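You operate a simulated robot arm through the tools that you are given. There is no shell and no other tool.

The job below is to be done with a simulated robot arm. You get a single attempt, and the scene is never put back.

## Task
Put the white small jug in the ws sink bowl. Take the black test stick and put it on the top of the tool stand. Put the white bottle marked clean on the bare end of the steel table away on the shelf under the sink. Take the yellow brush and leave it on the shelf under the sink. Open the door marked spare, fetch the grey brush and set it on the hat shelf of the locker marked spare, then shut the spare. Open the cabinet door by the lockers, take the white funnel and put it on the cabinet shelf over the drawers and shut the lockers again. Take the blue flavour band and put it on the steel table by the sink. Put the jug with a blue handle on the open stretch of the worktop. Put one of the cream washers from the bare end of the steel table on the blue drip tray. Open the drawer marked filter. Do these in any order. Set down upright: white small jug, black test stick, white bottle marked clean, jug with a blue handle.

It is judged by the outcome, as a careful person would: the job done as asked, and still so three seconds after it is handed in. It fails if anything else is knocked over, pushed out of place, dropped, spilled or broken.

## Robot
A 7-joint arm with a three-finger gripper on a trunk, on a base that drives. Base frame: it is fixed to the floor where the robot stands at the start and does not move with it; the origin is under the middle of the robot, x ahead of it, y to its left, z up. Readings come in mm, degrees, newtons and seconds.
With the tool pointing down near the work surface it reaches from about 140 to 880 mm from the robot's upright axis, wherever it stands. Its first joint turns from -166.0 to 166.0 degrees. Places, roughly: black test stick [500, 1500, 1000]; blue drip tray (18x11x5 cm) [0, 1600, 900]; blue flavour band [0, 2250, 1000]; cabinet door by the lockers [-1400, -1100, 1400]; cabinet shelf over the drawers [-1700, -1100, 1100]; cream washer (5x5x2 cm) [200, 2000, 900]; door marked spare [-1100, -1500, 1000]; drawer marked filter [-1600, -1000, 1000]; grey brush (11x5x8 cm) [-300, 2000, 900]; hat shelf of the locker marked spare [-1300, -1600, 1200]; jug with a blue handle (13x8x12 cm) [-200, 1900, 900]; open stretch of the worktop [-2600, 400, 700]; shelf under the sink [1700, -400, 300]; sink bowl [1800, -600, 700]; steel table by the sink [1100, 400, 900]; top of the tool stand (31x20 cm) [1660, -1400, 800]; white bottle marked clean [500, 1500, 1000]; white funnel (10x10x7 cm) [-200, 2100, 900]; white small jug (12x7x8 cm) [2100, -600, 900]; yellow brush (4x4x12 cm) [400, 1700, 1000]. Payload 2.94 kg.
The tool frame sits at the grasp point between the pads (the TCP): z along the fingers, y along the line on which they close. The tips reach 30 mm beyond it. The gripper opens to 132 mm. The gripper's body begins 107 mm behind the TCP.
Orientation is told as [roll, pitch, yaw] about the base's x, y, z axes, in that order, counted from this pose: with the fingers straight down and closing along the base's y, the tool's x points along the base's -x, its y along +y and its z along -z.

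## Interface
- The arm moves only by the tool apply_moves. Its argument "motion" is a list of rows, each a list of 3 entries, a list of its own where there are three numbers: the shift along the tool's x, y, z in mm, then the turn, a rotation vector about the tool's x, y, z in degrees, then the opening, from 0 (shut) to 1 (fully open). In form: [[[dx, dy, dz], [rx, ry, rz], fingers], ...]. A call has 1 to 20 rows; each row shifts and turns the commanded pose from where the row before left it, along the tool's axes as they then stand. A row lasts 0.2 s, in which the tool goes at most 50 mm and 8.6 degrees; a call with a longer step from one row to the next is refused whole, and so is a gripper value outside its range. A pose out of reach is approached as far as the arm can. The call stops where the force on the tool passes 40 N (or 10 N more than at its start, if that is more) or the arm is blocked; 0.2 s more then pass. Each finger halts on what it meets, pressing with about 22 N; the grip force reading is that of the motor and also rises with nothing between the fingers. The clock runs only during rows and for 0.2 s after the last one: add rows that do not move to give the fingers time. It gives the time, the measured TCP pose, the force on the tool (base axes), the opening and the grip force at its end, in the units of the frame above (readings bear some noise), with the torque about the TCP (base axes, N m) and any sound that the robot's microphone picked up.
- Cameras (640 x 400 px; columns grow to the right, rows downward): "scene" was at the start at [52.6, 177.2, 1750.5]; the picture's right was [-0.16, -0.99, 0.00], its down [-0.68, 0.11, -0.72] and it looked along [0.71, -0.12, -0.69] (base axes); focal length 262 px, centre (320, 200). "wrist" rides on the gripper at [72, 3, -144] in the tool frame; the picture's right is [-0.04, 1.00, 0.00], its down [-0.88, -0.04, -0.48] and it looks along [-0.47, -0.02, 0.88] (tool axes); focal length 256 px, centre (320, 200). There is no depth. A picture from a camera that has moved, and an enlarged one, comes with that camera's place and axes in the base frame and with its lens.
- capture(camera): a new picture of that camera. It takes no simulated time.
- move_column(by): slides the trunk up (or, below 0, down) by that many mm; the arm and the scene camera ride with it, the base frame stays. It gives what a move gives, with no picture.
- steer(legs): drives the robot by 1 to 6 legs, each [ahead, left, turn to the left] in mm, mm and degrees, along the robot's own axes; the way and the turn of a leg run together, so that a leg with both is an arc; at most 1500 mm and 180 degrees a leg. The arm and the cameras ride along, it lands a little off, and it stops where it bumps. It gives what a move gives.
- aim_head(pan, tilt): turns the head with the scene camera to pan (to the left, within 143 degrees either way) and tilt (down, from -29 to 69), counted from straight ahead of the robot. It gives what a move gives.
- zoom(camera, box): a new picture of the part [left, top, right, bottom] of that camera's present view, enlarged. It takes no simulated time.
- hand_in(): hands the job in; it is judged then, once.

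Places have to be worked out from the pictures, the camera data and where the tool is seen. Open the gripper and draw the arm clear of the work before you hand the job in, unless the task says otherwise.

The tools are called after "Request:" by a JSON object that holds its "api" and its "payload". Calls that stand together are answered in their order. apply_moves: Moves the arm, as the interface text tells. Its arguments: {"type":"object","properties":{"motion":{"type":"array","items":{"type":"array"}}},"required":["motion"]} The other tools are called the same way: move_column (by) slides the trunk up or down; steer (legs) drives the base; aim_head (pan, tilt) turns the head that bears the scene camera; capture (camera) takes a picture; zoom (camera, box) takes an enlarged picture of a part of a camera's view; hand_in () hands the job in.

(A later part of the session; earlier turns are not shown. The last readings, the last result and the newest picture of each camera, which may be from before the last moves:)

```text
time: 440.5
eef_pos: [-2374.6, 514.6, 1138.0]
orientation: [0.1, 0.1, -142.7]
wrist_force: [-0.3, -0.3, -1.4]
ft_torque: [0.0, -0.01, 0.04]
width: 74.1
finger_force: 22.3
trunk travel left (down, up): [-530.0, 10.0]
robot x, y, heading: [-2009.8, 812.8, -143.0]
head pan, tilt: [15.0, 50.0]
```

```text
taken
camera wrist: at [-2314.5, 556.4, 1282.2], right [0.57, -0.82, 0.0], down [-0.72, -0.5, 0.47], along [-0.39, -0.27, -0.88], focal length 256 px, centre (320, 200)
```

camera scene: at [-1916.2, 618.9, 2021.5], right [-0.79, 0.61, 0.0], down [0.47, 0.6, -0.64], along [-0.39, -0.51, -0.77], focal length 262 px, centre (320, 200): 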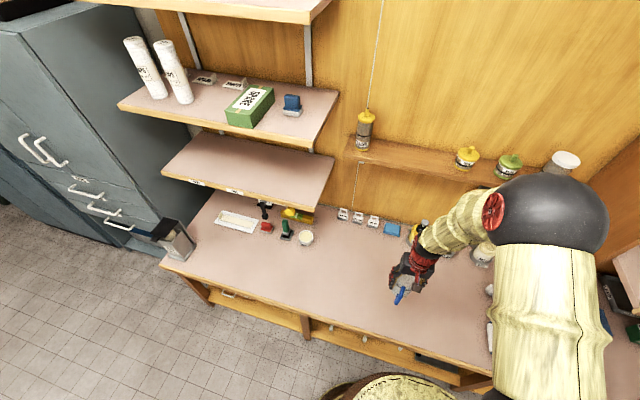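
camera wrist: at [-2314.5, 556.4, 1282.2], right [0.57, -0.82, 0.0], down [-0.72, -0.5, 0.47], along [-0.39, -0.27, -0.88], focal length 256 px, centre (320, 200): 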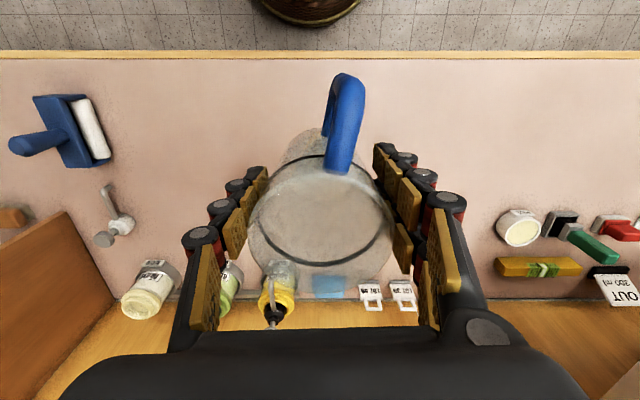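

Worktop surface triangulates to z≈709. Extend 130 mm to v≈-1720, lower the trunk 270 mm, then finish with the arm.

Request:
{"api": "apply_moves", "payload": {"motion": [[[-43, 0, 0], [0, 0, 0], 0.4], [[-43, 0, 0], [0, 0, 0], 0.4], [[-43, 0, 0], [0, 0, 0], 0.4], [[0, 0, 0], [0, 0, 0], 0.4]]}}

Request:
{"api": "move_column", "payload": {"by": -270}}

Request:
{"api": "apply_moves", "payload": {"motion": [[[0, 0, 40], [0, 0, 0], 0.4], [[0, 0, 30], [0, 0, 0], 0.4], [[0, 0, 0], [0, 0, 0], 0.4]]}}

Request:
{"api": "capture", "payload": {"camera": "wrist"}}

Request:
{"api": "capture", "payload": {"camera": "scene"}}

```text
time: 441.5
eef_pos: [-2476.6, 436.1, 1138.1]
orientation: [0.0, 0.0, -142.6]
wrist_force: [0.4, 0.7, -1.1]
ft_torque: [-0.01, 0.06, -0.01]
width: 73.9
finger_force: 22.2
trunk travel left (down, up): [-530.0, 10.0]
robot x, y, heading: [-2006.2, 812.1, -142.7]
head pan, tilt: [15.0, 50.0]
```

```text
time: 444.2
eef_pos: [-2477.8, 434.8, 867.8]
orientation: [0.1, 0.1, -142.6]
wrist_force: [0.0, 0.2, -0.9]
ft_torque: [0.01, 0.0, 0.0]
width: 74.3
finger_force: 22.4
trunk travel left (down, up): [-260.0, 280.0]
robot x, y, heading: [-2007.6, 810.6, -142.9]
head pan, tilt: [15.0, 50.0]
```

```text
time: 445.0
eef_pos: [-2477.7, 435.5, 796.7]
orientation: [0.2, 0.0, -142.6]
wrist_force: [-0.4, 1.6, 5.4]
ft_torque: [0.02, -0.09, 0.0]
width: 69.4
finger_force: 22.0
trunk travel left (down, up): [-260.0, 280.0]
robot x, y, heading: [-2006.0, 811.0, -142.7]
head pan, tilt: [15.0, 50.0]
```

```text
taken
camera wrist: at [-2418.5, 476.8, 941.1], right [0.57, -0.82, 0.0], down [-0.72, -0.5, 0.47], along [-0.39, -0.27, -0.88], focal length 256 px, centre (320, 200)
```

wrist: 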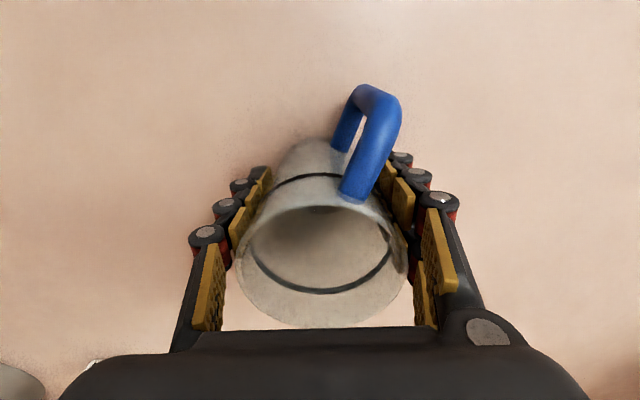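

```text
taken
camera scene: at [-1916.0, 619.2, 1751.5], right [-0.79, 0.61, 0.0], down [0.47, 0.6, -0.64], along [-0.39, -0.51, -0.77], focal length 262 px, centre (320, 200)
```

scene: 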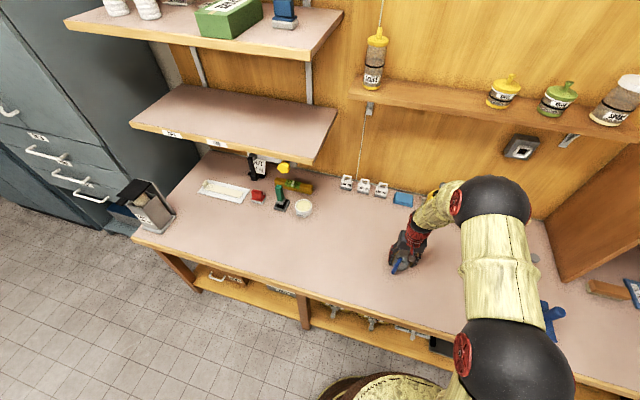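

The jug has already touched down (it slid ~20 mm up in the grip, still upright). Open slowly.

Request:
{"api": "apply_moves", "payload": {"motion": [[[0, 0, 0], [0, 0, 0], 0.52], [[0, 0, 0], [0, 0, 0], 0.56], [[0, 0, 0], [0, 0, 0], 0.62], [[0, 0, 0], [0, 0, 0], 0.7], [[0, 0, 0], [0, 0, 0], 0.8], [[0, 0, 0], [0, 0, 0], 0.9], [[0, 0, 0], [0, 0, 0], 1], [[0, 0, 0], [0, 0, 0], 1]]}}

Request:
{"api": "capture", "payload": {"camera": "wrist"}}

```text
time: 446.8
eef_pos: [-2477.9, 434.4, 796.4]
orientation: [0.1, 0.2, -142.6]
wrist_force: [-1.0, 0.0, 0.2]
ft_torque: [-0.01, 0.01, -0.01]
width: 131.7
finger_force: 0.2
trunk travel left (down, up): [-260.0, 280.0]
robot x, y, heading: [-2009.8, 812.7, -143.0]
head pan, tilt: [15.0, 50.0]
```

```text
taken
camera wrist: at [-2418.7, 476.5, 941.4], right [0.57, -0.82, 0.0], down [-0.72, -0.5, 0.47], along [-0.39, -0.27, -0.88], focal length 256 px, centre (320, 200)
```

wrist: 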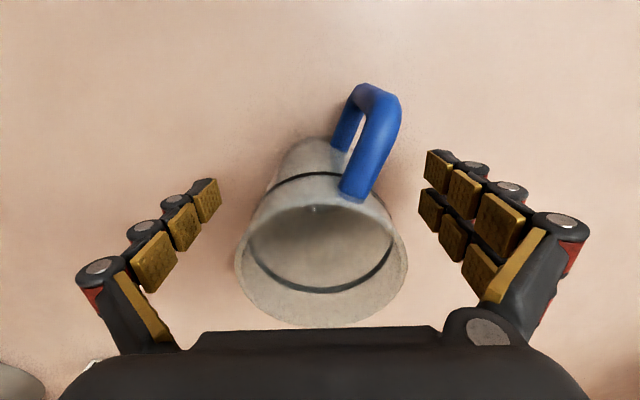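

Jug stands. Raise straight up with the trunk and verify.

Request:
{"api": "move_column", "payload": {"by": 270}}

Request:
{"api": "capture", "payload": {"camera": "wrist"}}

Request:
{"api": "apply_moves", "payload": {"motion": [[[0, 0, -40], [0, 0, 0], 1], [[30, 0, -30], [0, 0, 0], 1], [[40, 0, 0], [0, 0, 0], 1], [[40, 0, 0], [0, 0, 0], 1], [[40, 0, 0], [0, 0, 0], 1], [[0, 0, 0], [0, 0, 0], 1]]}}

Request:
{"api": "capture", "payload": {"camera": "scene"}}

```text
time: 449.6
eef_pos: [-2478.6, 435.2, 1066.0]
orientation: [0.1, 0.1, -142.6]
wrist_force: [-0.1, 0.7, 0.0]
ft_torque: [0.01, -0.02, -0.02]
width: 132.0
finger_force: 0.1
trunk travel left (down, up): [-530.0, 10.0]
robot x, y, heading: [-2007.1, 812.8, -142.9]
head pan, tilt: [15.0, 50.0]
```

```text
taken
camera wrist: at [-2418.8, 476.5, 1211.2], right [0.57, -0.82, 0.0], down [-0.72, -0.5, 0.47], along [-0.39, -0.27, -0.88], focal length 256 px, centre (320, 200)
```

wrist: 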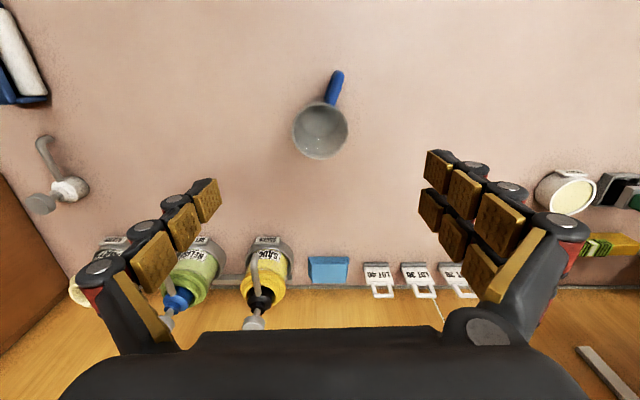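

```text
time: 451.0
eef_pos: [-2359.3, 525.5, 1136.5]
orientation: [0.1, 0.1, -142.6]
wrist_force: [-0.6, 0.1, -1.0]
ft_torque: [0.0, -0.01, -0.04]
width: 132.1
finger_force: 0.0
trunk travel left (down, up): [-530.0, 10.0]
robot x, y, heading: [-2002.9, 813.7, -143.0]
head pan, tilt: [15.0, 50.0]
```

```text
taken
camera scene: at [-1917.0, 618.3, 2021.4], right [-0.79, 0.61, 0.0], down [0.47, 0.61, -0.64], along [-0.39, -0.51, -0.77], focal length 262 px, centre (320, 200)
```

scene: 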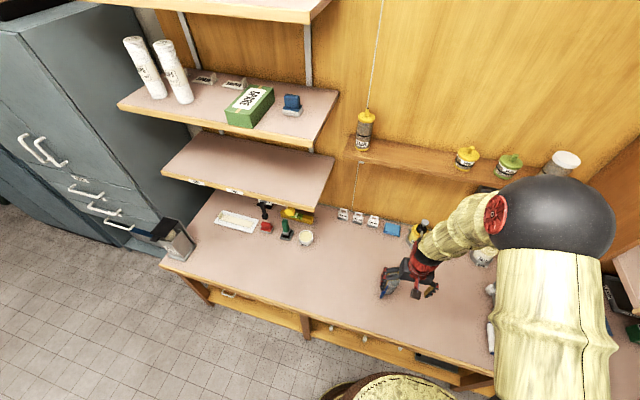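

Jug placed upright on the worktop. Now drive left along to the cabinet and lockers for a close look.

Request:
{"api": "steer", "payload": {"legs": [[-150, 0, 0], [0, 1450, 0]]}}

Request:
{"api": "aim_head", "payload": {"pan": 20, "tilt": 30}}

Request:
{"api": "capture", "payload": {"camera": "scene"}}

```text
time: 459.2
eef_pos: [-1368.3, -546.7, 1135.3]
orientation: [0.2, 0.2, -143.2]
wrist_force: [0.3, 0.7, 0.2]
ft_torque: [0.04, 0.03, -0.04]
width: 132.0
finger_force: 0.1
trunk travel left (down, up): [-530.0, 10.0]
robot x, y, heading: [-1012.2, -262.3, -143.8]
head pan, tilt: [15.0, 50.0]
```

```text
time: 460.0
eef_pos: [-1368.9, -545.9, 1135.7]
orientation: [0.1, 0.2, -143.3]
wrist_force: [0.2, -0.4, 0.3]
ft_torque: [-0.01, -0.04, 0.01]
width: 132.1
finger_force: 0.1
trunk travel left (down, up): [-530.0, 10.0]
robot x, y, heading: [-1014.3, -261.5, -143.6]
head pan, tilt: [20.0, 30.0]
```

```text
taken
camera scene: at [-926.9, -472.4, 2050.9], right [-0.83, 0.55, 0.0], down [0.28, 0.42, -0.87], along [-0.48, -0.72, -0.5], focal length 262 px, centre (320, 200)
```

scene: 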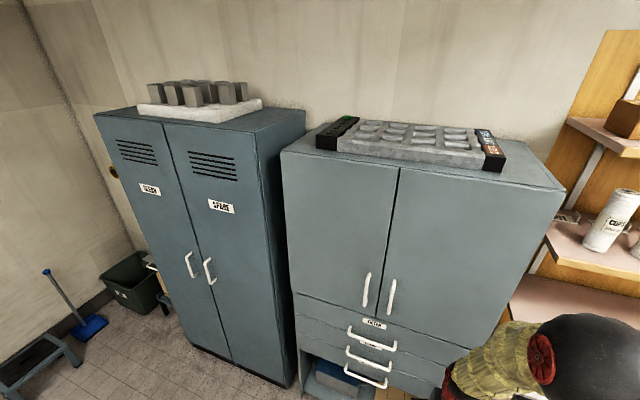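

Cabinet left-door handle ≈(-1468,-962,1238), hinge on the locker side (u≈210). I position the robot left-of-handle (u≈100) and then orient the tool horizontally.

Request:
{"api": "steer", "payload": {"legs": [[0, 490, 0.6]]}}

Request:
{"api": "aim_head", "payload": {"pan": -15, "tilt": 40}}

Request:
{"api": "apply_moves", "payload": {"motion": [[[-30, 0, -10], [0, -5, 0], 1], [[-30, 0, -10], [0, -7, 0], 1], [[-30, 0, -5], [0, -7, 0], 1], [[-25, 0, 5], [0, -7, 0], 1], [[-20, 0, 10], [0, -7, 0], 1], [[-15, 0, 15], [0, -7, 0], 1], [[0, 0, 10], [0, -7, 0], 1], [[0, 0, 0], [0, -7, 0], 0.8], [[0, 0, 0], [0, -7, 0], 0.6], [[0, 0, 0], [0, -7, 0], 0.5], [[0, 0, 0], [0, -7, 0], 0.5], [[0, 0, 0], [0, -8, 0], 0.5], [[0, 0, 0], [0, -7, 0], 0.5], [[0, 0, 0], [0, 0, 0], 0.5]]}}

Request:
{"api": "capture", "payload": {"camera": "scene"}}

Request:
{"api": "capture", "payload": {"camera": "wrist"}}

```text
time: 462.9
eef_pos: [-1069.1, -945.3, 1136.5]
orientation: [0.0, 0.2, -142.7]
wrist_force: [0.1, -0.5, 0.3]
ft_torque: [0.03, 0.03, -0.01]
width: 132.0
finger_force: 0.0
trunk travel left (down, up): [-530.0, 10.0]
robot x, y, heading: [-713.1, -659.8, -143.2]
head pan, tilt: [20.0, 30.0]
```

```text
time: 463.9
eef_pos: [-1070.2, -945.2, 1136.4]
orientation: [0.0, 0.1, -142.8]
wrist_force: [-0.8, 0.0, -1.2]
ft_torque: [-0.01, 0.0, 0.01]
width: 132.0
finger_force: 0.1
trunk travel left (down, up): [-530.0, 10.0]
robot x, y, heading: [-719.0, -658.0, -143.2]
head pan, tilt: [-15.0, 40.0]
```

```text
time: 466.9
eef_pos: [-1182.9, -1037.1, 1161.4]
orientation: [11.3, -84.7, -153.4]
wrist_force: [0.4, 1.2, 0.3]
ft_torque: [0.0, 0.03, 0.03]
width: 65.8
finger_force: 0.1
out of reach, approached as far as the arm can: row 6
trunk travel left (down, up): [-530.0, 10.0]
robot x, y, heading: [-719.2, -660.0, -142.9]
head pan, tilt: [-15.0, 40.0]
```

```text
taken
camera scene: at [-658.7, -823.7, 2035.7], right [-0.37, 0.93, 0.0], down [0.6, 0.24, -0.77], along [-0.71, -0.29, -0.64], focal length 262 px, centre (320, 200)
```

scene: 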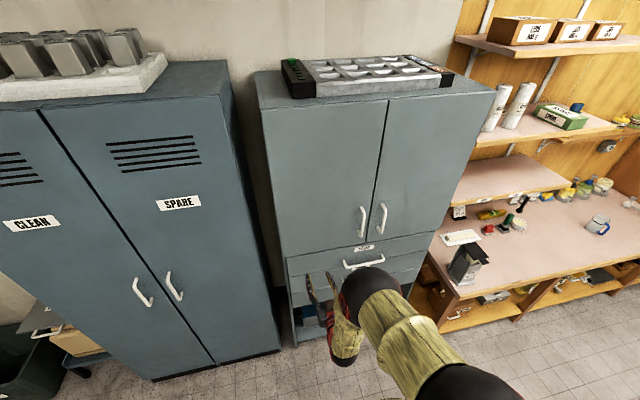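

```text
taken
camera wrist: at [-1062.0, -948.6, 1104.2], right [0.61, -0.79, 0.06], down [0.28, 0.29, 0.92], along [-0.74, -0.54, 0.39], focal length 256 px, centre (320, 200)
```

wrist: 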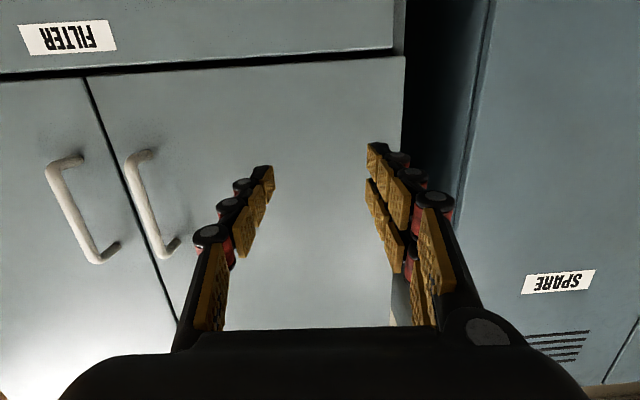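

Left-door handle confirmed at u≈-122, v≈-1752, z 1162–1323. Move right and up in front of it.

Request:
{"api": "apply_moves", "payload": {"motion": [[[-13, -40, 0], [0, -5, 0], 0.5], [[-13, -40, 0], [0, 0, 0], 0.5], [[-13, -40, 0], [0, 0, 0], 0.5], [[-13, -40, 0], [0, 0, 0], 0.5], [[-13, -40, 0], [0, 0, 0], 0.5], [[-12, -42, 0], [0, 0, 0], 0.5], [[0, 0, 0], [0, 0, 0], 0.5]]}}

Request:
{"api": "capture", "payload": {"camera": "wrist"}}

```text
time: 468.5
eef_pos: [-1332.1, -846.6, 1236.9]
orientation: [72.1, -88.9, 145.8]
wrist_force: [-0.3, -0.7, -0.2]
ft_torque: [-0.02, 0.02, -0.04]
width: 66.0
finger_force: 0.1
trunk travel left (down, up): [-530.0, 10.0]
robot x, y, heading: [-719.5, -657.9, -143.2]
head pan, tilt: [-15.0, 40.0]
```

```text
taken
camera wrist: at [-1215.0, -761.8, 1165.2], right [0.61, -0.79, 0.06], down [0.34, 0.33, 0.88], along [-0.71, -0.52, 0.47], focal length 256 px, centre (320, 200)
```

wrist: 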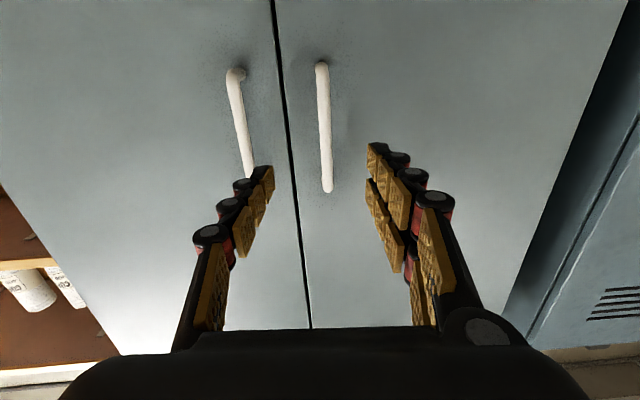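

Handle is centred. Advance ~165 mm with the fingers straddling the bar.

Request:
{"api": "apply_moves", "payload": {"motion": [[[0, 2, 40], [0, 0, 0], 0.5], [[0, 2, 40], [0, 0, 0], 0.5], [[0, 2, 40], [0, 0, 0], 0.5], [[0, 0, 30], [0, 0, 0], 0.5], [[0, 0, 12], [0, 0, 0], 0.5], [[0, 0, 0], [0, 0, 0], 0.5]]}}

Request:
{"api": "capture", "payload": {"camera": "wrist"}}

Request:
{"api": "capture", "payload": {"camera": "scene"}}

```text
time: 469.9
eef_pos: [-1458.1, -952.8, 1232.8]
orientation: [74.6, -89.0, 143.3]
wrist_force: [-0.5, -0.3, -0.2]
ft_torque: [0.02, -0.01, 0.02]
width: 66.1
finger_force: 0.2
trunk travel left (down, up): [-530.0, 10.0]
robot x, y, heading: [-717.0, -655.3, -143.2]
head pan, tilt: [-15.0, 40.0]
```

```text
taken
camera wrist: at [-1341.0, -867.1, 1162.3], right [0.61, -0.79, 0.06], down [0.34, 0.33, 0.88], along [-0.71, -0.52, 0.47], focal length 256 px, centre (320, 200)
```

wrist: 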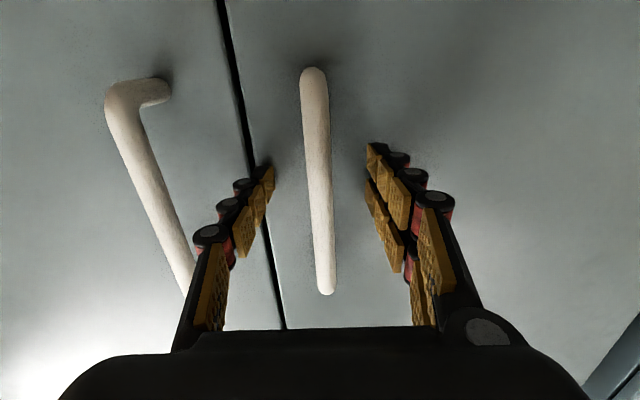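

```text
taken
camera scene: at [-659.2, -823.8, 2035.7], right [-0.37, 0.93, 0.0], down [0.6, 0.24, -0.77], along [-0.71, -0.29, -0.64], focal length 262 px, centre (320, 200)
```

scene: 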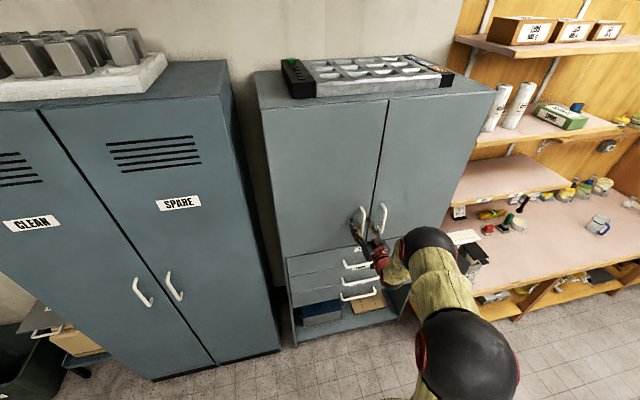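

The bar lies between the fingers. Close on it.

Request:
{"api": "apply_moves", "payload": {"motion": [[[0, 0, 0], [0, 0, 0], 0.35], [[0, 0, 0], [0, 0, 0], 0.2], [[0, 0, 0], [0, 0, 0], 0.05], [[0, 0, 0], [0, 0, 0], 0.0], [[0, 0, 0], [0, 0, 0], 0.0], [[0, 0, 0], [0, 0, 0], 0.0]]}}

Request:
{"api": "capture", "payload": {"camera": "wrist"}}

```text
time: 471.3
eef_pos: [-1458.1, -953.1, 1233.2]
orientation: [72.5, -89.0, 145.5]
wrist_force: [1.5, -4.6, 0.8]
ft_torque: [0.54, 0.26, -0.22]
width: 12.5
finger_force: 30.4
trunk travel left (down, up): [-530.0, 10.0]
robot x, y, heading: [-717.8, -661.3, -143.2]
head pan, tilt: [-15.0, 40.0]
```

```text
taken
camera wrist: at [-1340.6, -867.8, 1162.3], right [0.61, -0.79, 0.06], down [0.34, 0.33, 0.88], along [-0.71, -0.52, 0.47], focal length 256 px, centre (320, 200)
```

wrist: 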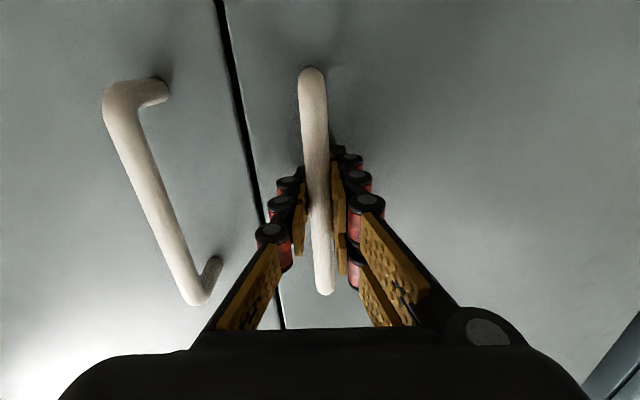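

Gripped (12.5 mm bar). Begin to pull open along the hinge arc, in small steps while watching forces.

Request:
{"api": "apply_moves", "payload": {"motion": [[[0, 2.5, -17], [3, 0, 0], 0], [[0, 2.5, -17], [3, 0, 0], 0], [[0, 2.5, -17], [3, 0, 0], 0], [[0, 0, 0], [0, 0, 0], 0]]}}

Request:
{"api": "capture", "payload": {"camera": "scene"}}

```text
time: 472.3
eef_pos: [-1410.8, -932.5, 1233.6]
orientation: [61.0, -89.0, 147.9]
wrist_force: [3.3, -12.5, 0.8]
ft_torque: [0.84, 0.09, -0.22]
width: 12.2
finger_force: 37.7
trunk travel left (down, up): [-530.0, 10.0]
robot x, y, heading: [-716.4, -657.1, -143.3]
head pan, tilt: [-15.0, 40.0]
```

```text
taken
camera scene: at [-659.0, -826.2, 2035.5], right [-0.37, 0.93, 0.0], down [0.6, 0.24, -0.77], along [-0.71, -0.29, -0.64], focal length 262 px, centre (320, 200)
```

scene: 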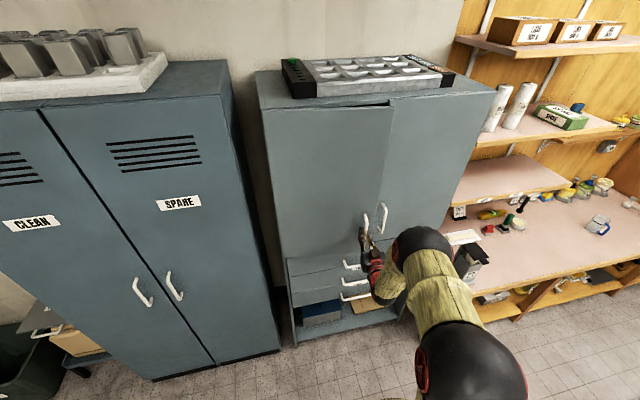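

Door opens smoothly. Continue the arc with slightly more inward drift.

Request:
{"api": "apply_moves", "payload": {"motion": [[[0, 5.5, -28], [5, 0, 0], 0], [[0, 5, -28], [5, 0, 0], 0], [[0, 5, -28], [5, 0, 0], 0], [[0, 4.5, -28], [5, 0, 0], 0], [[0, 0, 0], [0, 0, 0], 0]]}}

Request:
{"api": "capture", "payload": {"camera": "scene"}}

```text
time: 473.5
eef_pos: [-1302.8, -908.2, 1232.6]
orientation: [40.3, -88.9, 148.7]
wrist_force: [-0.8, -5.9, -12.0]
ft_torque: [0.61, 0.43, -0.17]
width: 12.3
finger_force: 37.3
trunk travel left (down, up): [-530.0, 10.0]
robot x, y, heading: [-721.4, -660.0, -143.0]
head pan, tilt: [-15.0, 40.0]
```

```text
taken
camera scene: at [-660.7, -825.6, 2035.5], right [-0.37, 0.93, 0.0], down [0.6, 0.24, -0.77], along [-0.71, -0.29, -0.64], focal length 262 px, centre (320, 200)
```

scene: 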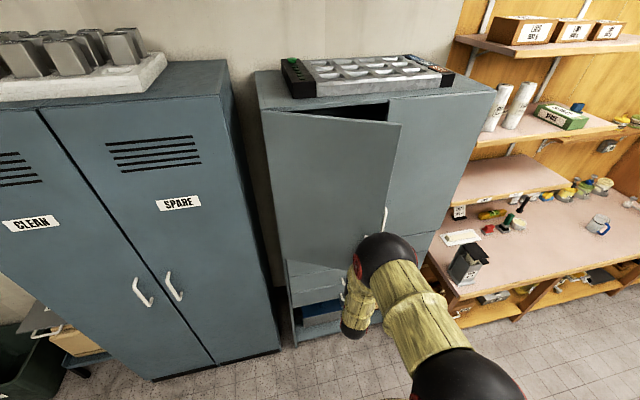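

Continue.

Request:
{"api": "apply_moves", "payload": {"motion": [[[0, 5, -33], [6, 0, 0], 0], [[0, 5, -33], [6, 0, 0], 0], [[0, 5, -33], [6, 0, 0], 0], [[0, 5, -33], [6, 0, 0], 0], [[0, 0, 0], [0, 0, 0], 0]]}}

Request:
{"api": "capture", "payload": {"camera": "scene"}}

```text
time: 474.7
eef_pos: [-1170.5, -924.5, 1236.9]
orientation: [13.8, -88.9, 150.9]
wrist_force: [3.2, 9.8, -28.8]
ft_torque: [0.35, -0.01, 0.04]
width: 12.4
finger_force: 37.3
trunk travel left (down, up): [-530.0, 10.0]
robot x, y, heading: [-715.1, -660.0, -143.2]
head pan, tilt: [-15.0, 40.0]
```

```text
taken
camera scene: at [-661.3, -823.3, 2035.7], right [-0.37, 0.93, 0.0], down [0.6, 0.24, -0.77], along [-0.71, -0.29, -0.64], focal length 262 px, centre (320, 200)
```

scene: 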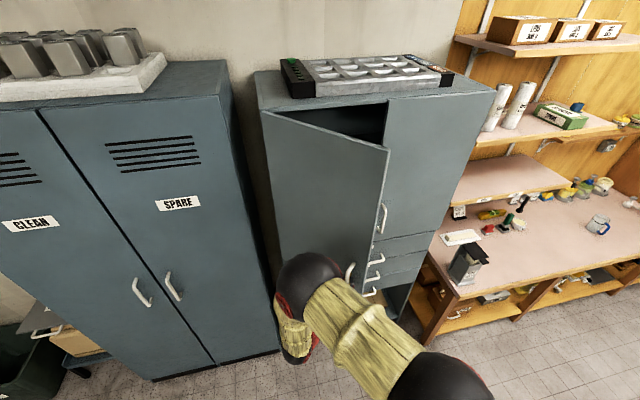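

Continue with a slight z correction.

Request:
{"api": "apply_moves", "payload": {"motion": [[[2, 4, -32], [6, 0, 0], 0], [[2, 4, -32], [6, 0, 0], 0], [[1, 4, -32], [6, 0, 0], 0], [[0, 0, 0], [0, 0, 0], 0]]}}

Request:
{"api": "capture", "payload": {"camera": "scene"}}

```text
time: 475.7
eef_pos: [-1082.7, -969.4, 1237.5]
orientation: [12.8, -89.0, 134.0]
wrist_force: [12.2, 17.8, 6.4]
ft_torque: [0.55, 0.02, 0.07]
width: 12.4
finger_force: 37.2
trunk travel left (down, up): [-530.0, 10.0]
robot x, y, heading: [-718.7, -660.8, -143.3]
head pan, tilt: [-15.0, 40.0]
```

```text
taken
camera scene: at [-657.2, -820.4, 2036.1], right [-0.37, 0.93, 0.0], down [0.6, 0.24, -0.77], along [-0.71, -0.29, -0.64], focal length 262 px, centre (320, 200)
```

scene: 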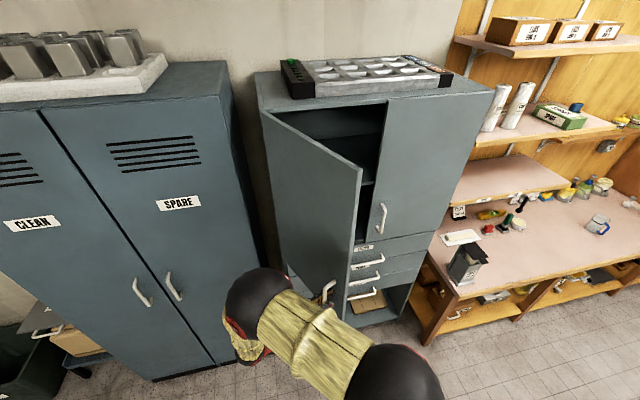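

~70° open. Continue to ~90° with less inward drift.

Request:
{"api": "apply_moves", "payload": {"motion": [[[1, 1, -33], [6, 0, 0], 0], [[0, 2, -33], [6, 0, 0], 0], [[0, 3, -33], [6, 0, 0], 0], [[0, 0, 0], [0, 0, 0], 0]]}}

Request:
{"api": "capture", "payload": {"camera": "scene"}}

```text
time: 476.7
eef_pos: [-1009.5, -1036.9, 1237.7]
orientation: [-8.8, -89.0, 137.6]
wrist_force: [18.0, 14.5, 13.8]
ft_torque: [0.13, 0.21, 0.1]
width: 12.3
finger_force: 37.0
trunk travel left (down, up): [-530.0, 10.0]
robot x, y, heading: [-719.2, -657.4, -142.9]
head pan, tilt: [-15.0, 40.0]
```

```text
taken
camera scene: at [-655.7, -820.3, 2036.0], right [-0.37, 0.93, 0.0], down [0.59, 0.24, -0.77], along [-0.71, -0.29, -0.64], focal length 262 px, centre (320, 200)
```

scene: 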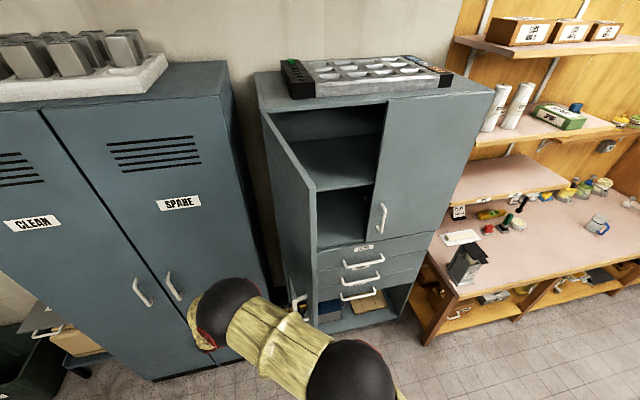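

Door is ~88° open. Release the handle, back off from the door (along -z), then toward the robot.

Request:
{"api": "apply_moves", "payload": {"motion": [[[0, 0, 0], [0, 0, 0], 0.2], [[0, 0, 0], [0, 0, 0], 0.4], [[0, 0, 0], [0, 0, 0], 0.5], [[0, 0, -30], [0, 0, 0], 0.5], [[0, 0, -40], [0, 0, 0], 0.5], [[0, -20, -20], [0, 0, 0], 0.5], [[0, -40, 0], [0, 0, 0], 0.5], [[0, -40, 0], [0, 0, 0], 0.5], [[0, 0, 0], [0, 0, 0], 0.5]]}}

Request:
{"api": "capture", "payload": {"camera": "scene"}}

Request:
{"api": "capture", "payload": {"camera": "wrist"}}

```text
time: 478.7
eef_pos: [-878.7, -1049.5, 1235.0]
orientation: [-16.6, -88.9, 145.4]
wrist_force: [-0.6, 0.4, -0.3]
ft_torque: [0.01, 0.0, -0.04]
width: 66.1
finger_force: 0.0
trunk travel left (down, up): [-530.0, 10.0]
robot x, y, heading: [-715.4, -659.9, -143.3]
head pan, tilt: [-15.0, 40.0]
```

```text
taken
camera scene: at [-659.8, -824.9, 2035.6], right [-0.37, 0.93, 0.0], down [0.6, 0.24, -0.77], along [-0.71, -0.29, -0.64], focal length 262 px, centre (320, 200)
```

scene: 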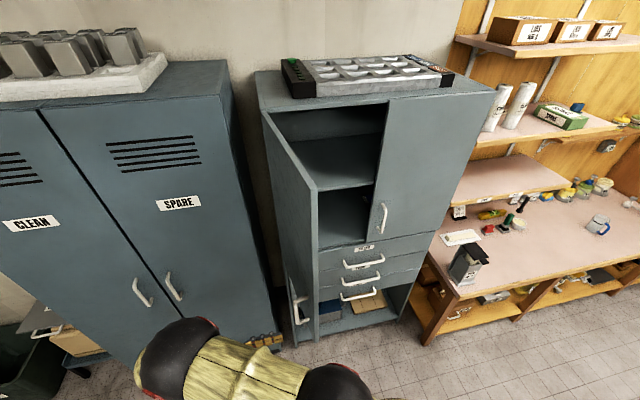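

```text
taken
camera wrist: at [-788.9, -1162.1, 1166.9], right [-0.78, -0.63, 0.04], down [0.31, -0.34, 0.89], along [-0.54, 0.7, 0.46], focal length 256 px, centre (320, 200)
```

wrist: 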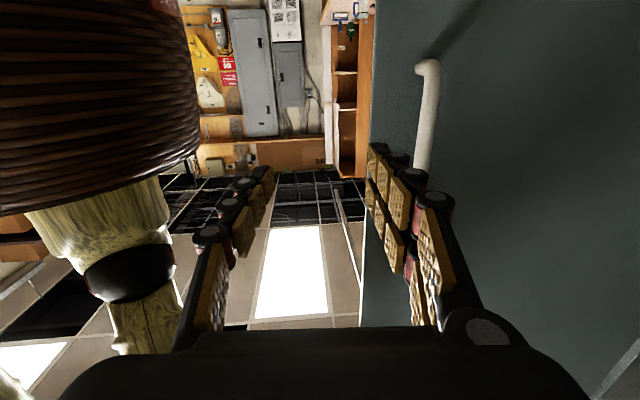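

Free of the door. Back away, then restore the tool to a forward tilt pose for fetching the funnel.

Request:
{"api": "steer", "payload": {"legs": [[-450, 0, 0]]}}

Request:
{"api": "apply_moves", "payload": {"motion": [[[0, 0, 0], [-8, 0, 0], 0.6], [[0, 0, 0], [-8, 0, 0], 0.7], [[0, 0, 0], [-8, 0, 0], 0.8], [[0, 0, 0], [-8, 0, 0], 0.9], [[0, 0, 0], [-8, 0, 0], 1], [[0, 0, 0], [-8, 0, 0], 1], [[0, -20, 0], [-8, 0, 0], 1], [[0, -30, 20], [-8, 0, 0], 1], [[0, -30, 20], [-8, 0, 0], 1], [[0, -30, 20], [-8, 0, 0], 1], [[0, -30, 20], [-8, 0, 0], 1], [[0, 0, 0], [0, 0, 0], 1]]}}

Request:
{"api": "capture", "payload": {"camera": "scene"}}

```text
time: 481.5
eef_pos: [-510.8, -774.5, 1236.7]
orientation: [-13.2, -88.9, 142.9]
wrist_force: [0.6, 0.1, 0.4]
ft_torque: [-0.03, -0.04, 0.05]
width: 65.9
finger_force: 0.1
trunk travel left (down, up): [-530.0, 10.0]
robot x, y, heading: [-360.1, -385.0, -142.3]
head pan, tilt: [-15.0, 40.0]
```

```text
time: 484.0
eef_pos: [-613.2, -759.6, 1257.3]
orientation: [138.3, -77.5, 83.7]
wrist_force: [0.5, 0.6, -0.1]
ft_torque: [0.02, -0.04, -0.02]
width: 131.9
finger_force: 0.0
trunk travel left (down, up): [-530.0, 10.0]
robot x, y, heading: [-358.7, -384.8, -142.3]
head pan, tilt: [-15.0, 40.0]
stopped in row 12: the arm was blocked; the commanded pose is now the measured one
```

```text
taken
camera scene: at [-295.4, -546.4, 2035.8], right [-0.39, 0.92, 0.0], down [0.59, 0.25, -0.77], along [-0.71, -0.3, -0.64], focal length 262 px, centre (320, 200)
```

scene: 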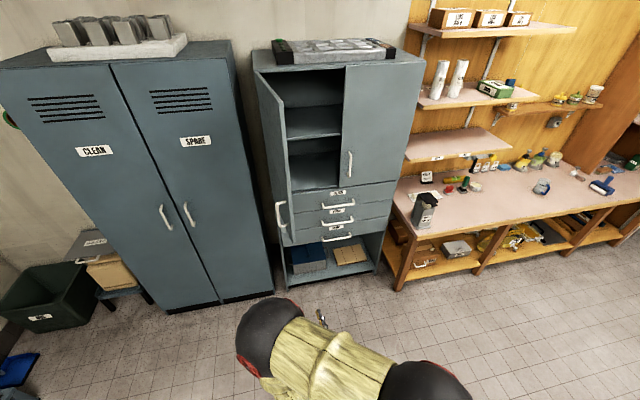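

The tool points forward, slightly up; the arm got close to itself. Extend forward, then tilt down to ~58°.

Request:
{"api": "apply_moves", "payload": {"motion": [[[0, 0, 40], [0, 0, -4], 1], [[0, 0, 40], [0, 0, -4], 1], [[0, 0, 40], [0, 5, 0], 1], [[0, 0, 40], [0, 5, 0], 1], [[0, 0, 20], [0, 6, 0], 1], [[0, 0, 0], [0, 6, 0], 1], [[0, 0, 0], [0, 6, 0], 1], [[0, 0, 0], [0, 6, 0], 1], [[0, 0, 0], [0, 6, 0], 1], [[0, 0, 0], [0, 0, 0], 1]]}}

Request:
{"api": "capture", "payload": {"camera": "scene"}}

```text
time: 486.2
eef_pos: [-746.4, -876.2, 1279.8]
orientation: [0.5, -59.2, -139.3]
wrist_force: [0.8, 0.3, -0.4]
ft_torque: [0.0, 0.03, 0.01]
width: 132.0
finger_force: 0.0
trunk travel left (down, up): [-530.0, 10.0]
robot x, y, heading: [-357.8, -382.9, -142.3]
head pan, tilt: [-15.0, 40.0]
```

```text
taken
camera scene: at [-296.0, -548.9, 2035.6], right [-0.39, 0.92, 0.0], down [0.59, 0.25, -0.77], along [-0.71, -0.3, -0.64], focal length 262 px, centre (320, 200)
```

scene: 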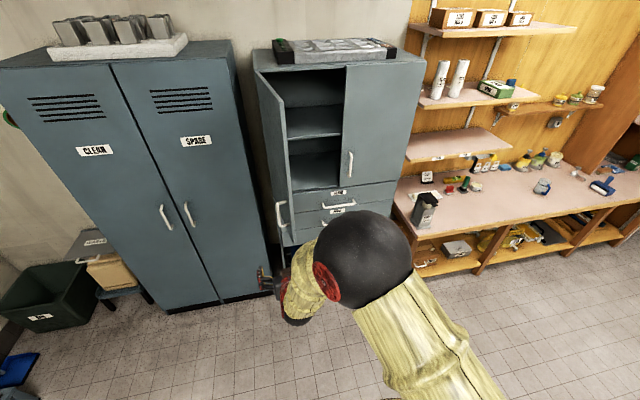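

Pose OK (tilt 59°). Turn around and drive to the bench for the funnel.

Request:
{"api": "steer", "payload": {"legs": [[0, 0, 179.2], [0, 1450, 0], [400, 295, 0], [440, 0, 0]]}}

Request:
{"api": "aim_head", "payload": {"pan": 15, "tilt": 45}}

Request:
{"api": "capture", "payload": {"camera": "scene"}}

Request:
{"api": "capture", "payload": {"camera": "wrist"}}

```text
time: 505.4
eef_pos: [-330.7, 1982.9, 1279.3]
orientation: [0.6, -59.2, 39.4]
wrist_force: [0.7, 0.6, -1.0]
ft_torque: [-0.01, -0.01, 0.01]
width: 132.0
finger_force: 0.0
trunk travel left (down, up): [-530.0, 10.0]
robot x, y, heading: [-729.3, 1498.0, 36.1]
head pan, tilt: [-15.0, 40.0]
```

```text
time: 506.4
eef_pos: [-332.2, 1981.5, 1278.0]
orientation: [0.7, -59.2, 39.4]
wrist_force: [-0.2, 0.9, -0.1]
ft_torque: [-0.02, -0.01, -0.02]
width: 132.1
finger_force: 0.0
trunk travel left (down, up): [-530.0, 10.0]
robot x, y, heading: [-728.0, 1495.0, 36.4]
head pan, tilt: [15.0, 45.0]
```

```text
taken
camera scene: at [-816.5, 1697.1, 2028.4], right [0.78, -0.62, 0.0], down [-0.44, -0.55, -0.71], along [0.44, 0.55, -0.71], focal length 262 px, centre (320, 200)
```

scene: 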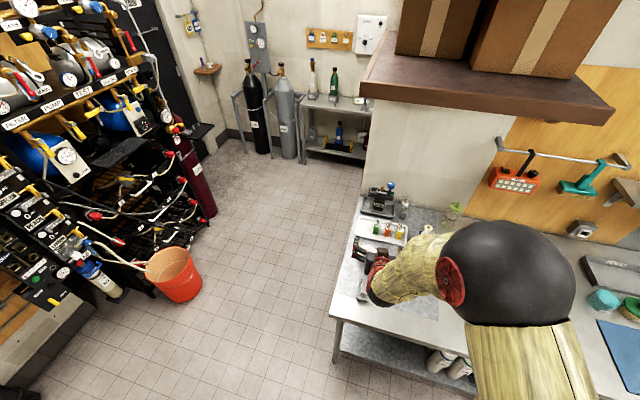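

```text
taken
camera wrist: at [-455.8, 1881.5, 1291.2], right [-0.62, 0.78, 0.04], down [0.06, -0.01, 1.0], along [0.78, 0.63, -0.04], focal length 256 px, centre (320, 200)
```

wrist: 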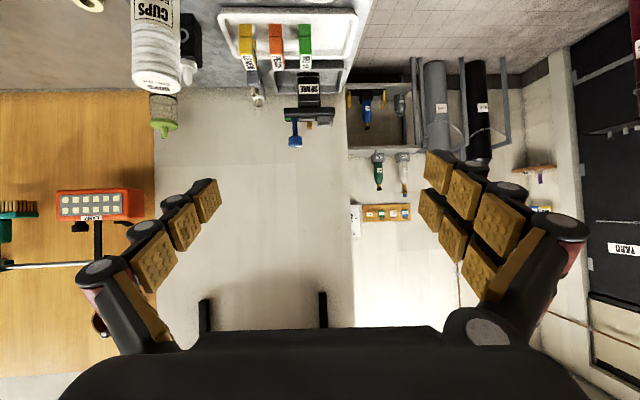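

The grey brush stands right in front of the funnel, so I'll approach the funnel from the table's left end (yaw ≈8°). Centre the arm, then reposition the base.

Request:
{"api": "apply_moves", "payload": {"motion": [[[0, -40, 0], [0, 0, 0], 1], [[0, -40, 0], [0, 0, 0], 1], [[0, -40, 0], [0, 0, 0], 1], [[0, -30, 0], [0, 0, 0], 1], [[0, 0, 0], [0, 0, 0], 1]]}}

Request:
{"api": "steer", "payload": {"legs": [[-50, 0, 0], [100, 509, 0], [107, 0, -28]]}}

Request:
{"api": "capture", "payload": {"camera": "wrist"}}

Request:
{"api": "capture", "payload": {"camera": "scene"}}

```text
time: 507.6
eef_pos: [-234.4, 1867.1, 1278.4]
orientation: [0.6, -59.2, 39.4]
wrist_force: [0.2, 0.1, 0.0]
ft_torque: [-0.02, 0.04, -0.02]
width: 131.8
finger_force: 0.1
trunk travel left (down, up): [-530.0, 10.0]
robot x, y, heading: [-730.9, 1499.7, 36.3]
head pan, tilt: [15.0, 45.0]
```

```text
time: 512.5
eef_pos: [-278.1, 2074.6, 1276.8]
orientation: [0.6, -59.2, 12.1]
wrist_force: [0.9, -0.1, -0.2]
ft_torque: [0.01, 0.01, -0.01]
width: 132.0
finger_force: 0.1
trunk travel left (down, up): [-530.0, 10.0]
robot x, y, heading: [-894.4, 1971.9, 9.6]
head pan, tilt: [15.0, 45.0]
```

```text
taken
camera wrist: at [-435.8, 2043.4, 1290.2], right [-0.2, 0.98, 0.04], down [0.05, -0.03, 1.0], along [0.98, 0.2, -0.04], focal length 256 px, centre (320, 200)
```

wrist: 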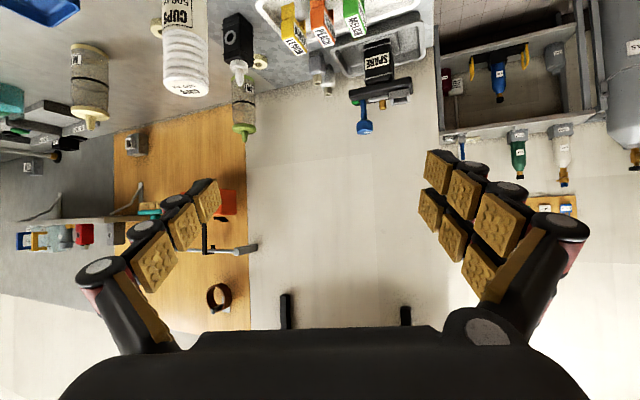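

```text
taken
camera scene: at [-874.5, 2190.7, 2028.4], right [0.41, -0.91, 0.0], down [-0.65, -0.29, -0.71], along [0.64, 0.29, -0.71], focal length 262 px, centre (320, 200)
```

scene: 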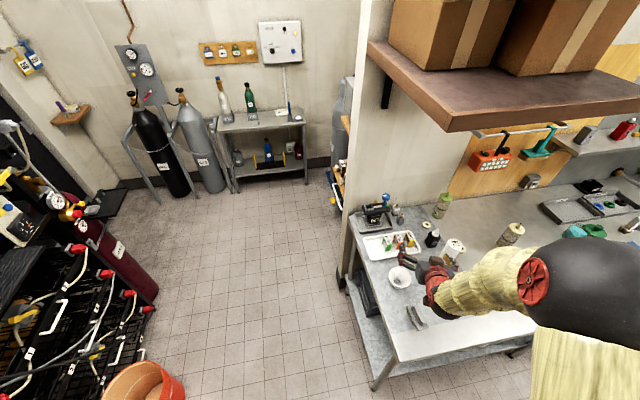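

Funnel triangulated at ≈(-205,2104), mouth z≈977. Yaw a further -17° for clearance from the brush, and descend to a standoff.

Request:
{"api": "apply_moves", "payload": {"motion": [[[0, 0, 0], [7.3, 0, 4.35], 1], [[0, 0, 0], [7.3, 0, 4.35], 1], [[33.6, 5.1, 14.5], [0, 0, 0], 1], [[33.6, 5.1, 14.5], [0, 0, 0], 1], [[33.6, 5.1, 14.5], [0, 0, 0], 1], [[33.6, 5.1, 14.5], [0, 0, 0], 1], [[33.6, 5.1, 14.5], [0, 0, 0], 1], [[33.6, 5.1, 14.5], [0, 0, 0], 1], [[0, 0, 0], [0, 0, 0], 1]]}}

Request:
{"api": "capture", "payload": {"camera": "wrist"}}

Request:
{"api": "zoom", "payload": {"camera": "scene", "box": [330, 200, 490, 340]}}

```text
time: 514.5
eef_pos: [-306.7, 2109.6, 1061.5]
orientation: [0.6, -59.3, -4.9]
wrist_force: [-0.4, 0.6, 1.0]
ft_torque: [0.0, 0.0, 0.01]
width: 132.2
finger_force: 0.0
trunk travel left (down, up): [-530.0, 10.0]
robot x, y, heading: [-893.2, 1977.1, 9.3]
head pan, tilt: [15.0, 45.0]
```

```text
taken
camera wrist: at [-464.4, 2125.6, 1073.6], right [0.1, 0.99, 0.04], down [0.04, -0.05, 1.0], along [0.99, -0.1, -0.04], focal length 256 px, centre (320, 200)
```

wrist: 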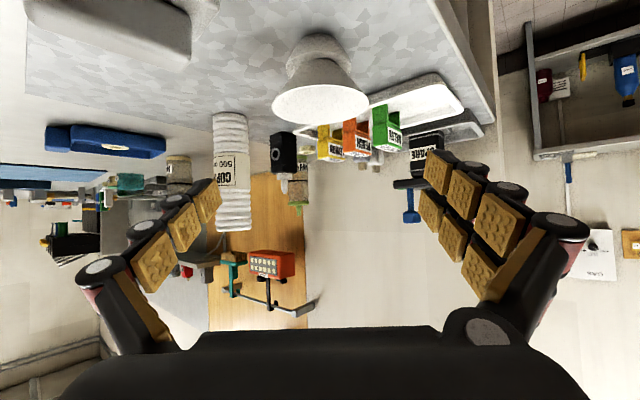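

```text
2.86 times, centred on (410, 270) of scene
camera zoom: at [-876.0, 2190.5, 2028.5], right [0.41, -0.91, 0.0], down [-0.65, -0.29, -0.71], along [0.65, 0.29, -0.71], focal length 748 px, centre (63, 0)
```

zoom: 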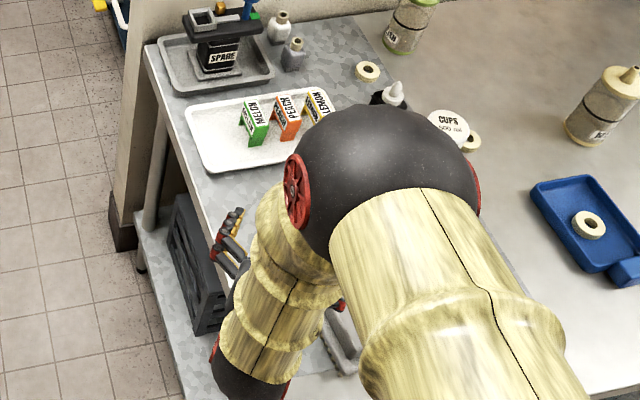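

Funnel is 67 mm ahead and ~98 mm below. Move in and down to straddle it near the rim.

Request:
{"api": "apply_moves", "payload": {"motion": [[[16.8, 0.7, 36], [0, 0, 0], 1], [[16.8, 0.7, 36], [0, 0, 0], 1], [[16.8, 0.6, 36], [0, 0, 0], 1], [[0, 0, 0], [0, 0, 0], 1]]}}

Request:
{"api": "capture", "payload": {"camera": "wrist"}}

Request:
{"api": "zoom", "payload": {"camera": "scene", "box": [330, 200, 490, 340]}}

```text
time: 515.5
eef_pos: [-239.5, 2106.7, 962.4]
orientation: [0.7, -59.2, -4.8]
wrist_force: [0.4, -0.1, 1.3]
ft_torque: [0.01, 0.02, -0.01]
width: 132.1
finger_force: 0.0
trunk travel left (down, up): [-530.0, 10.0]
robot x, y, heading: [-890.7, 1973.0, 9.4]
head pan, tilt: [15.0, 45.0]
```

```text
taken
camera wrist: at [-398.7, 2122.1, 974.3], right [0.1, 0.99, 0.04], down [0.04, -0.05, 1.0], along [0.99, -0.1, -0.04], focal length 256 px, centre (320, 200)
```

wrist: 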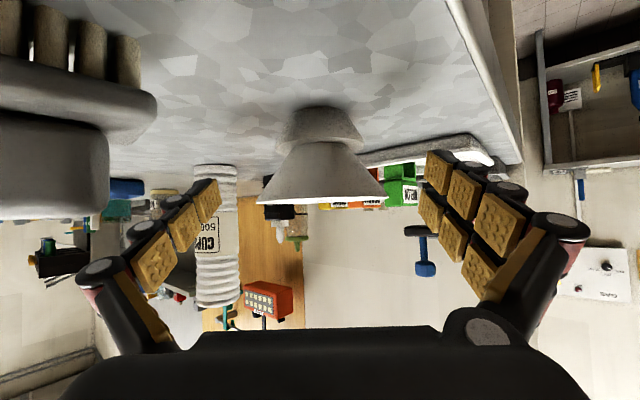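

```text
2.86 times, centred on (410, 270) of scene
camera zoom: at [-876.6, 2190.8, 2028.4], right [0.41, -0.91, 0.0], down [-0.64, -0.29, -0.71], along [0.65, 0.29, -0.71], focal length 748 px, centre (63, 0)
```

zoom: 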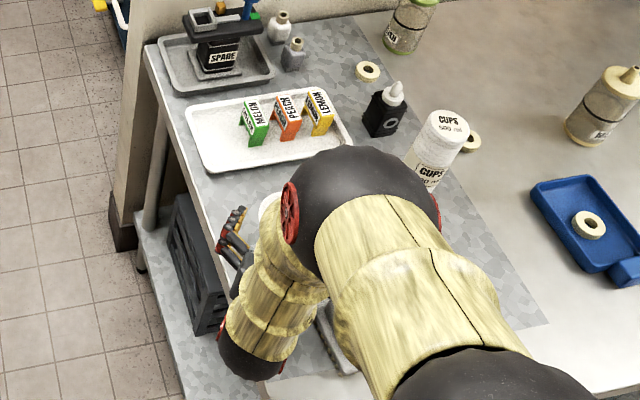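

Funnel centre is ~22 mm further ahead; nudge forward and close.

Request:
{"api": "apply_moves", "payload": {"motion": [[[-7.8, 0, 20.9], [0, 0, 0], 1], [[0, 0, 0], [0, 0, 0], 0.9], [[0, 0, 0], [0, 0, 0], 0.8], [[0, 0, 0], [0, 0, 0], 0.72], [[0, 0, 0], [0, 0, 0], 0.65], [[0, 0, 0], [0, 0, 0], 0.6], [[0, 0, 0], [0, 0, 0], 0.55], [[0, 0, 0], [0, 0, 0], 0.55]]}}

Request:
{"api": "capture", "payload": {"camera": "wrist"}}

```text
time: 517.3
eef_pos: [-217.2, 2103.3, 957.6]
orientation: [0.6, -59.1, -4.9]
wrist_force: [0.1, 0.2, -0.1]
ft_torque: [0.02, -0.03, 0.01]
width: 88.6
finger_force: 21.8
trunk travel left (down, up): [-530.0, 10.0]
robot x, y, heading: [-889.7, 1973.7, 9.2]
head pan, tilt: [15.0, 45.0]
```

```text
taken
camera wrist: at [-376.9, 2120.0, 969.9], right [0.1, 0.99, 0.04], down [0.04, -0.05, 1.0], along [0.99, -0.1, -0.04], focal length 256 px, centre (320, 200)
```

wrist: 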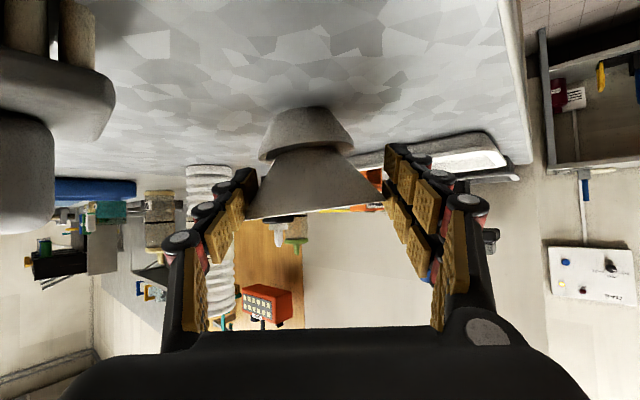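

Funnel gripped (89 mm). Lift gently and check.

Request:
{"api": "apply_moves", "payload": {"motion": [[[-17, 0, -10], [0, 0, 0], 0.52], [[-34.4, 0, -20.5], [0, 0, 0], 0.52], [[-34.4, 0, -20.5], [0, 0, 0], 0.52], [[0, 0, 0], [0, 0, 0], 0.52]]}}

Request:
{"api": "capture", "payload": {"camera": "wrist"}}

```text
time: 518.3
eef_pos: [-217.0, 2103.0, 1057.5]
orientation: [0.7, -59.0, -4.9]
wrist_force: [0.3, -0.3, -0.4]
ft_torque: [0.03, 0.01, -0.03]
width: 88.5
finger_force: 21.9
trunk travel left (down, up): [-530.0, 10.0]
robot x, y, heading: [-892.3, 1977.4, 9.4]
head pan, tilt: [15.0, 45.0]
```

```text
taken
camera wrist: at [-376.2, 2119.1, 1070.4], right [0.1, 0.99, 0.04], down [0.04, -0.05, 1.0], along [0.99, -0.1, -0.04], focal length 256 px, centre (320, 200)
```

wrist: 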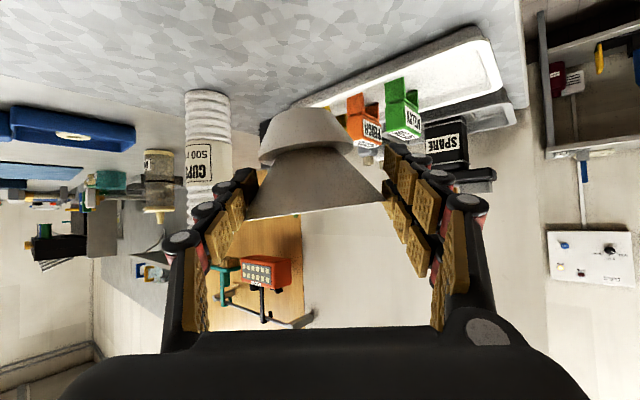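

Secure. Raise more, align the tool yaw with the base, and drive to the cabinet.

Request:
{"api": "apply_moves", "payload": {"motion": [[[-34.4, 0, -20.5], [0, 0, 0], 0.52], [[-34.4, 0, -20.5], [0, 0, 0], 0.52], [[-34.4, 0, -20.5], [0, 0, 0], 0.52], [[-34.4, 0, -20.5], [-6, 0, -3.6], 0.52], [[0, 0, 0], [-6, 0, -3.6], 0.52], [[0, 0, 0], [0, 0, 0], 0.52]]}}

Request:
{"api": "steer", "payload": {"legs": [[-532, -278, 0], [0, 0, -152.4], [0, 1450, 0], [350, 600, 0]]}}

Request:
{"api": "aim_head", "payload": {"pan": 0, "tilt": 35}}

Request:
{"api": "capture", "payload": {"camera": "scene"}}

Request:
{"api": "capture", "payload": {"camera": "wrist"}}

```text
time: 519.7
eef_pos: [-218.6, 2101.8, 1218.7]
orientation: [0.4, -59.2, 9.2]
wrist_force: [-0.8, -0.3, -0.1]
ft_torque: [-0.01, -0.02, 0.02]
width: 87.9
finger_force: 21.7
trunk travel left (down, up): [-530.0, 10.0]
robot x, y, heading: [-889.8, 1977.2, 9.3]
head pan, tilt: [15.0, 45.0]
```

```text
time: 539.4
eef_pos: [-1008.1, -628.5, 1218.8]
orientation: [0.5, -59.2, -144.3]
wrist_force: [0.4, 0.3, -0.6]
ft_torque: [0.01, -0.01, -0.03]
width: 85.7
finger_force: 21.4
trunk travel left (down, up): [-530.0, 10.0]
robot x, y, heading: [-461.1, -215.6, -144.2]
head pan, tilt: [15.0, 45.0]
```

```text
time: 540.2
eef_pos: [-1008.4, -628.8, 1218.0]
orientation: [0.5, -59.2, -144.4]
wrist_force: [-0.5, -0.1, -0.8]
ft_torque: [0.03, -0.01, -0.01]
width: 85.9
finger_force: 22.3
trunk travel left (down, up): [-530.0, 10.0]
robot x, y, heading: [-460.6, -217.5, -144.3]
head pan, tilt: [0.0, 35.0]
```

```text
taken
camera scene: at [-398.2, -403.2, 2043.1], right [-0.58, 0.81, 0.0], down [0.47, 0.33, -0.82], along [-0.67, -0.48, -0.57], focal length 262 px, centre (320, 200)
```

scene: 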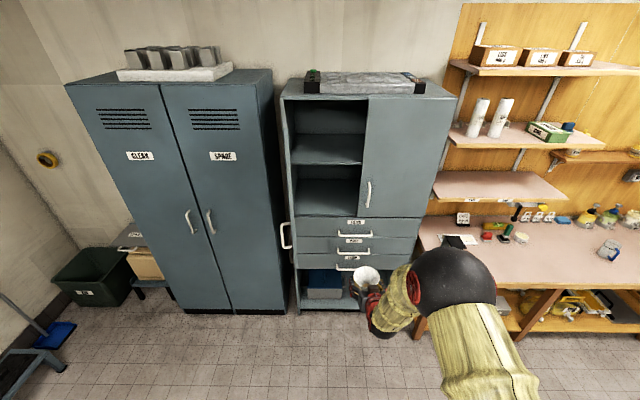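

```text
taken
camera wrist: at [-875.5, -535.4, 1230.5], right [0.57, -0.82, 0.04], down [-0.06, 0.01, 1.0], along [-0.82, -0.57, -0.04], focal length 256 px, centre (320, 200)
```

wrist: 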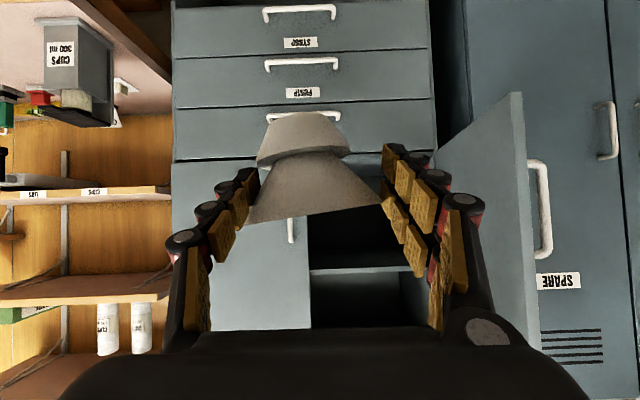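

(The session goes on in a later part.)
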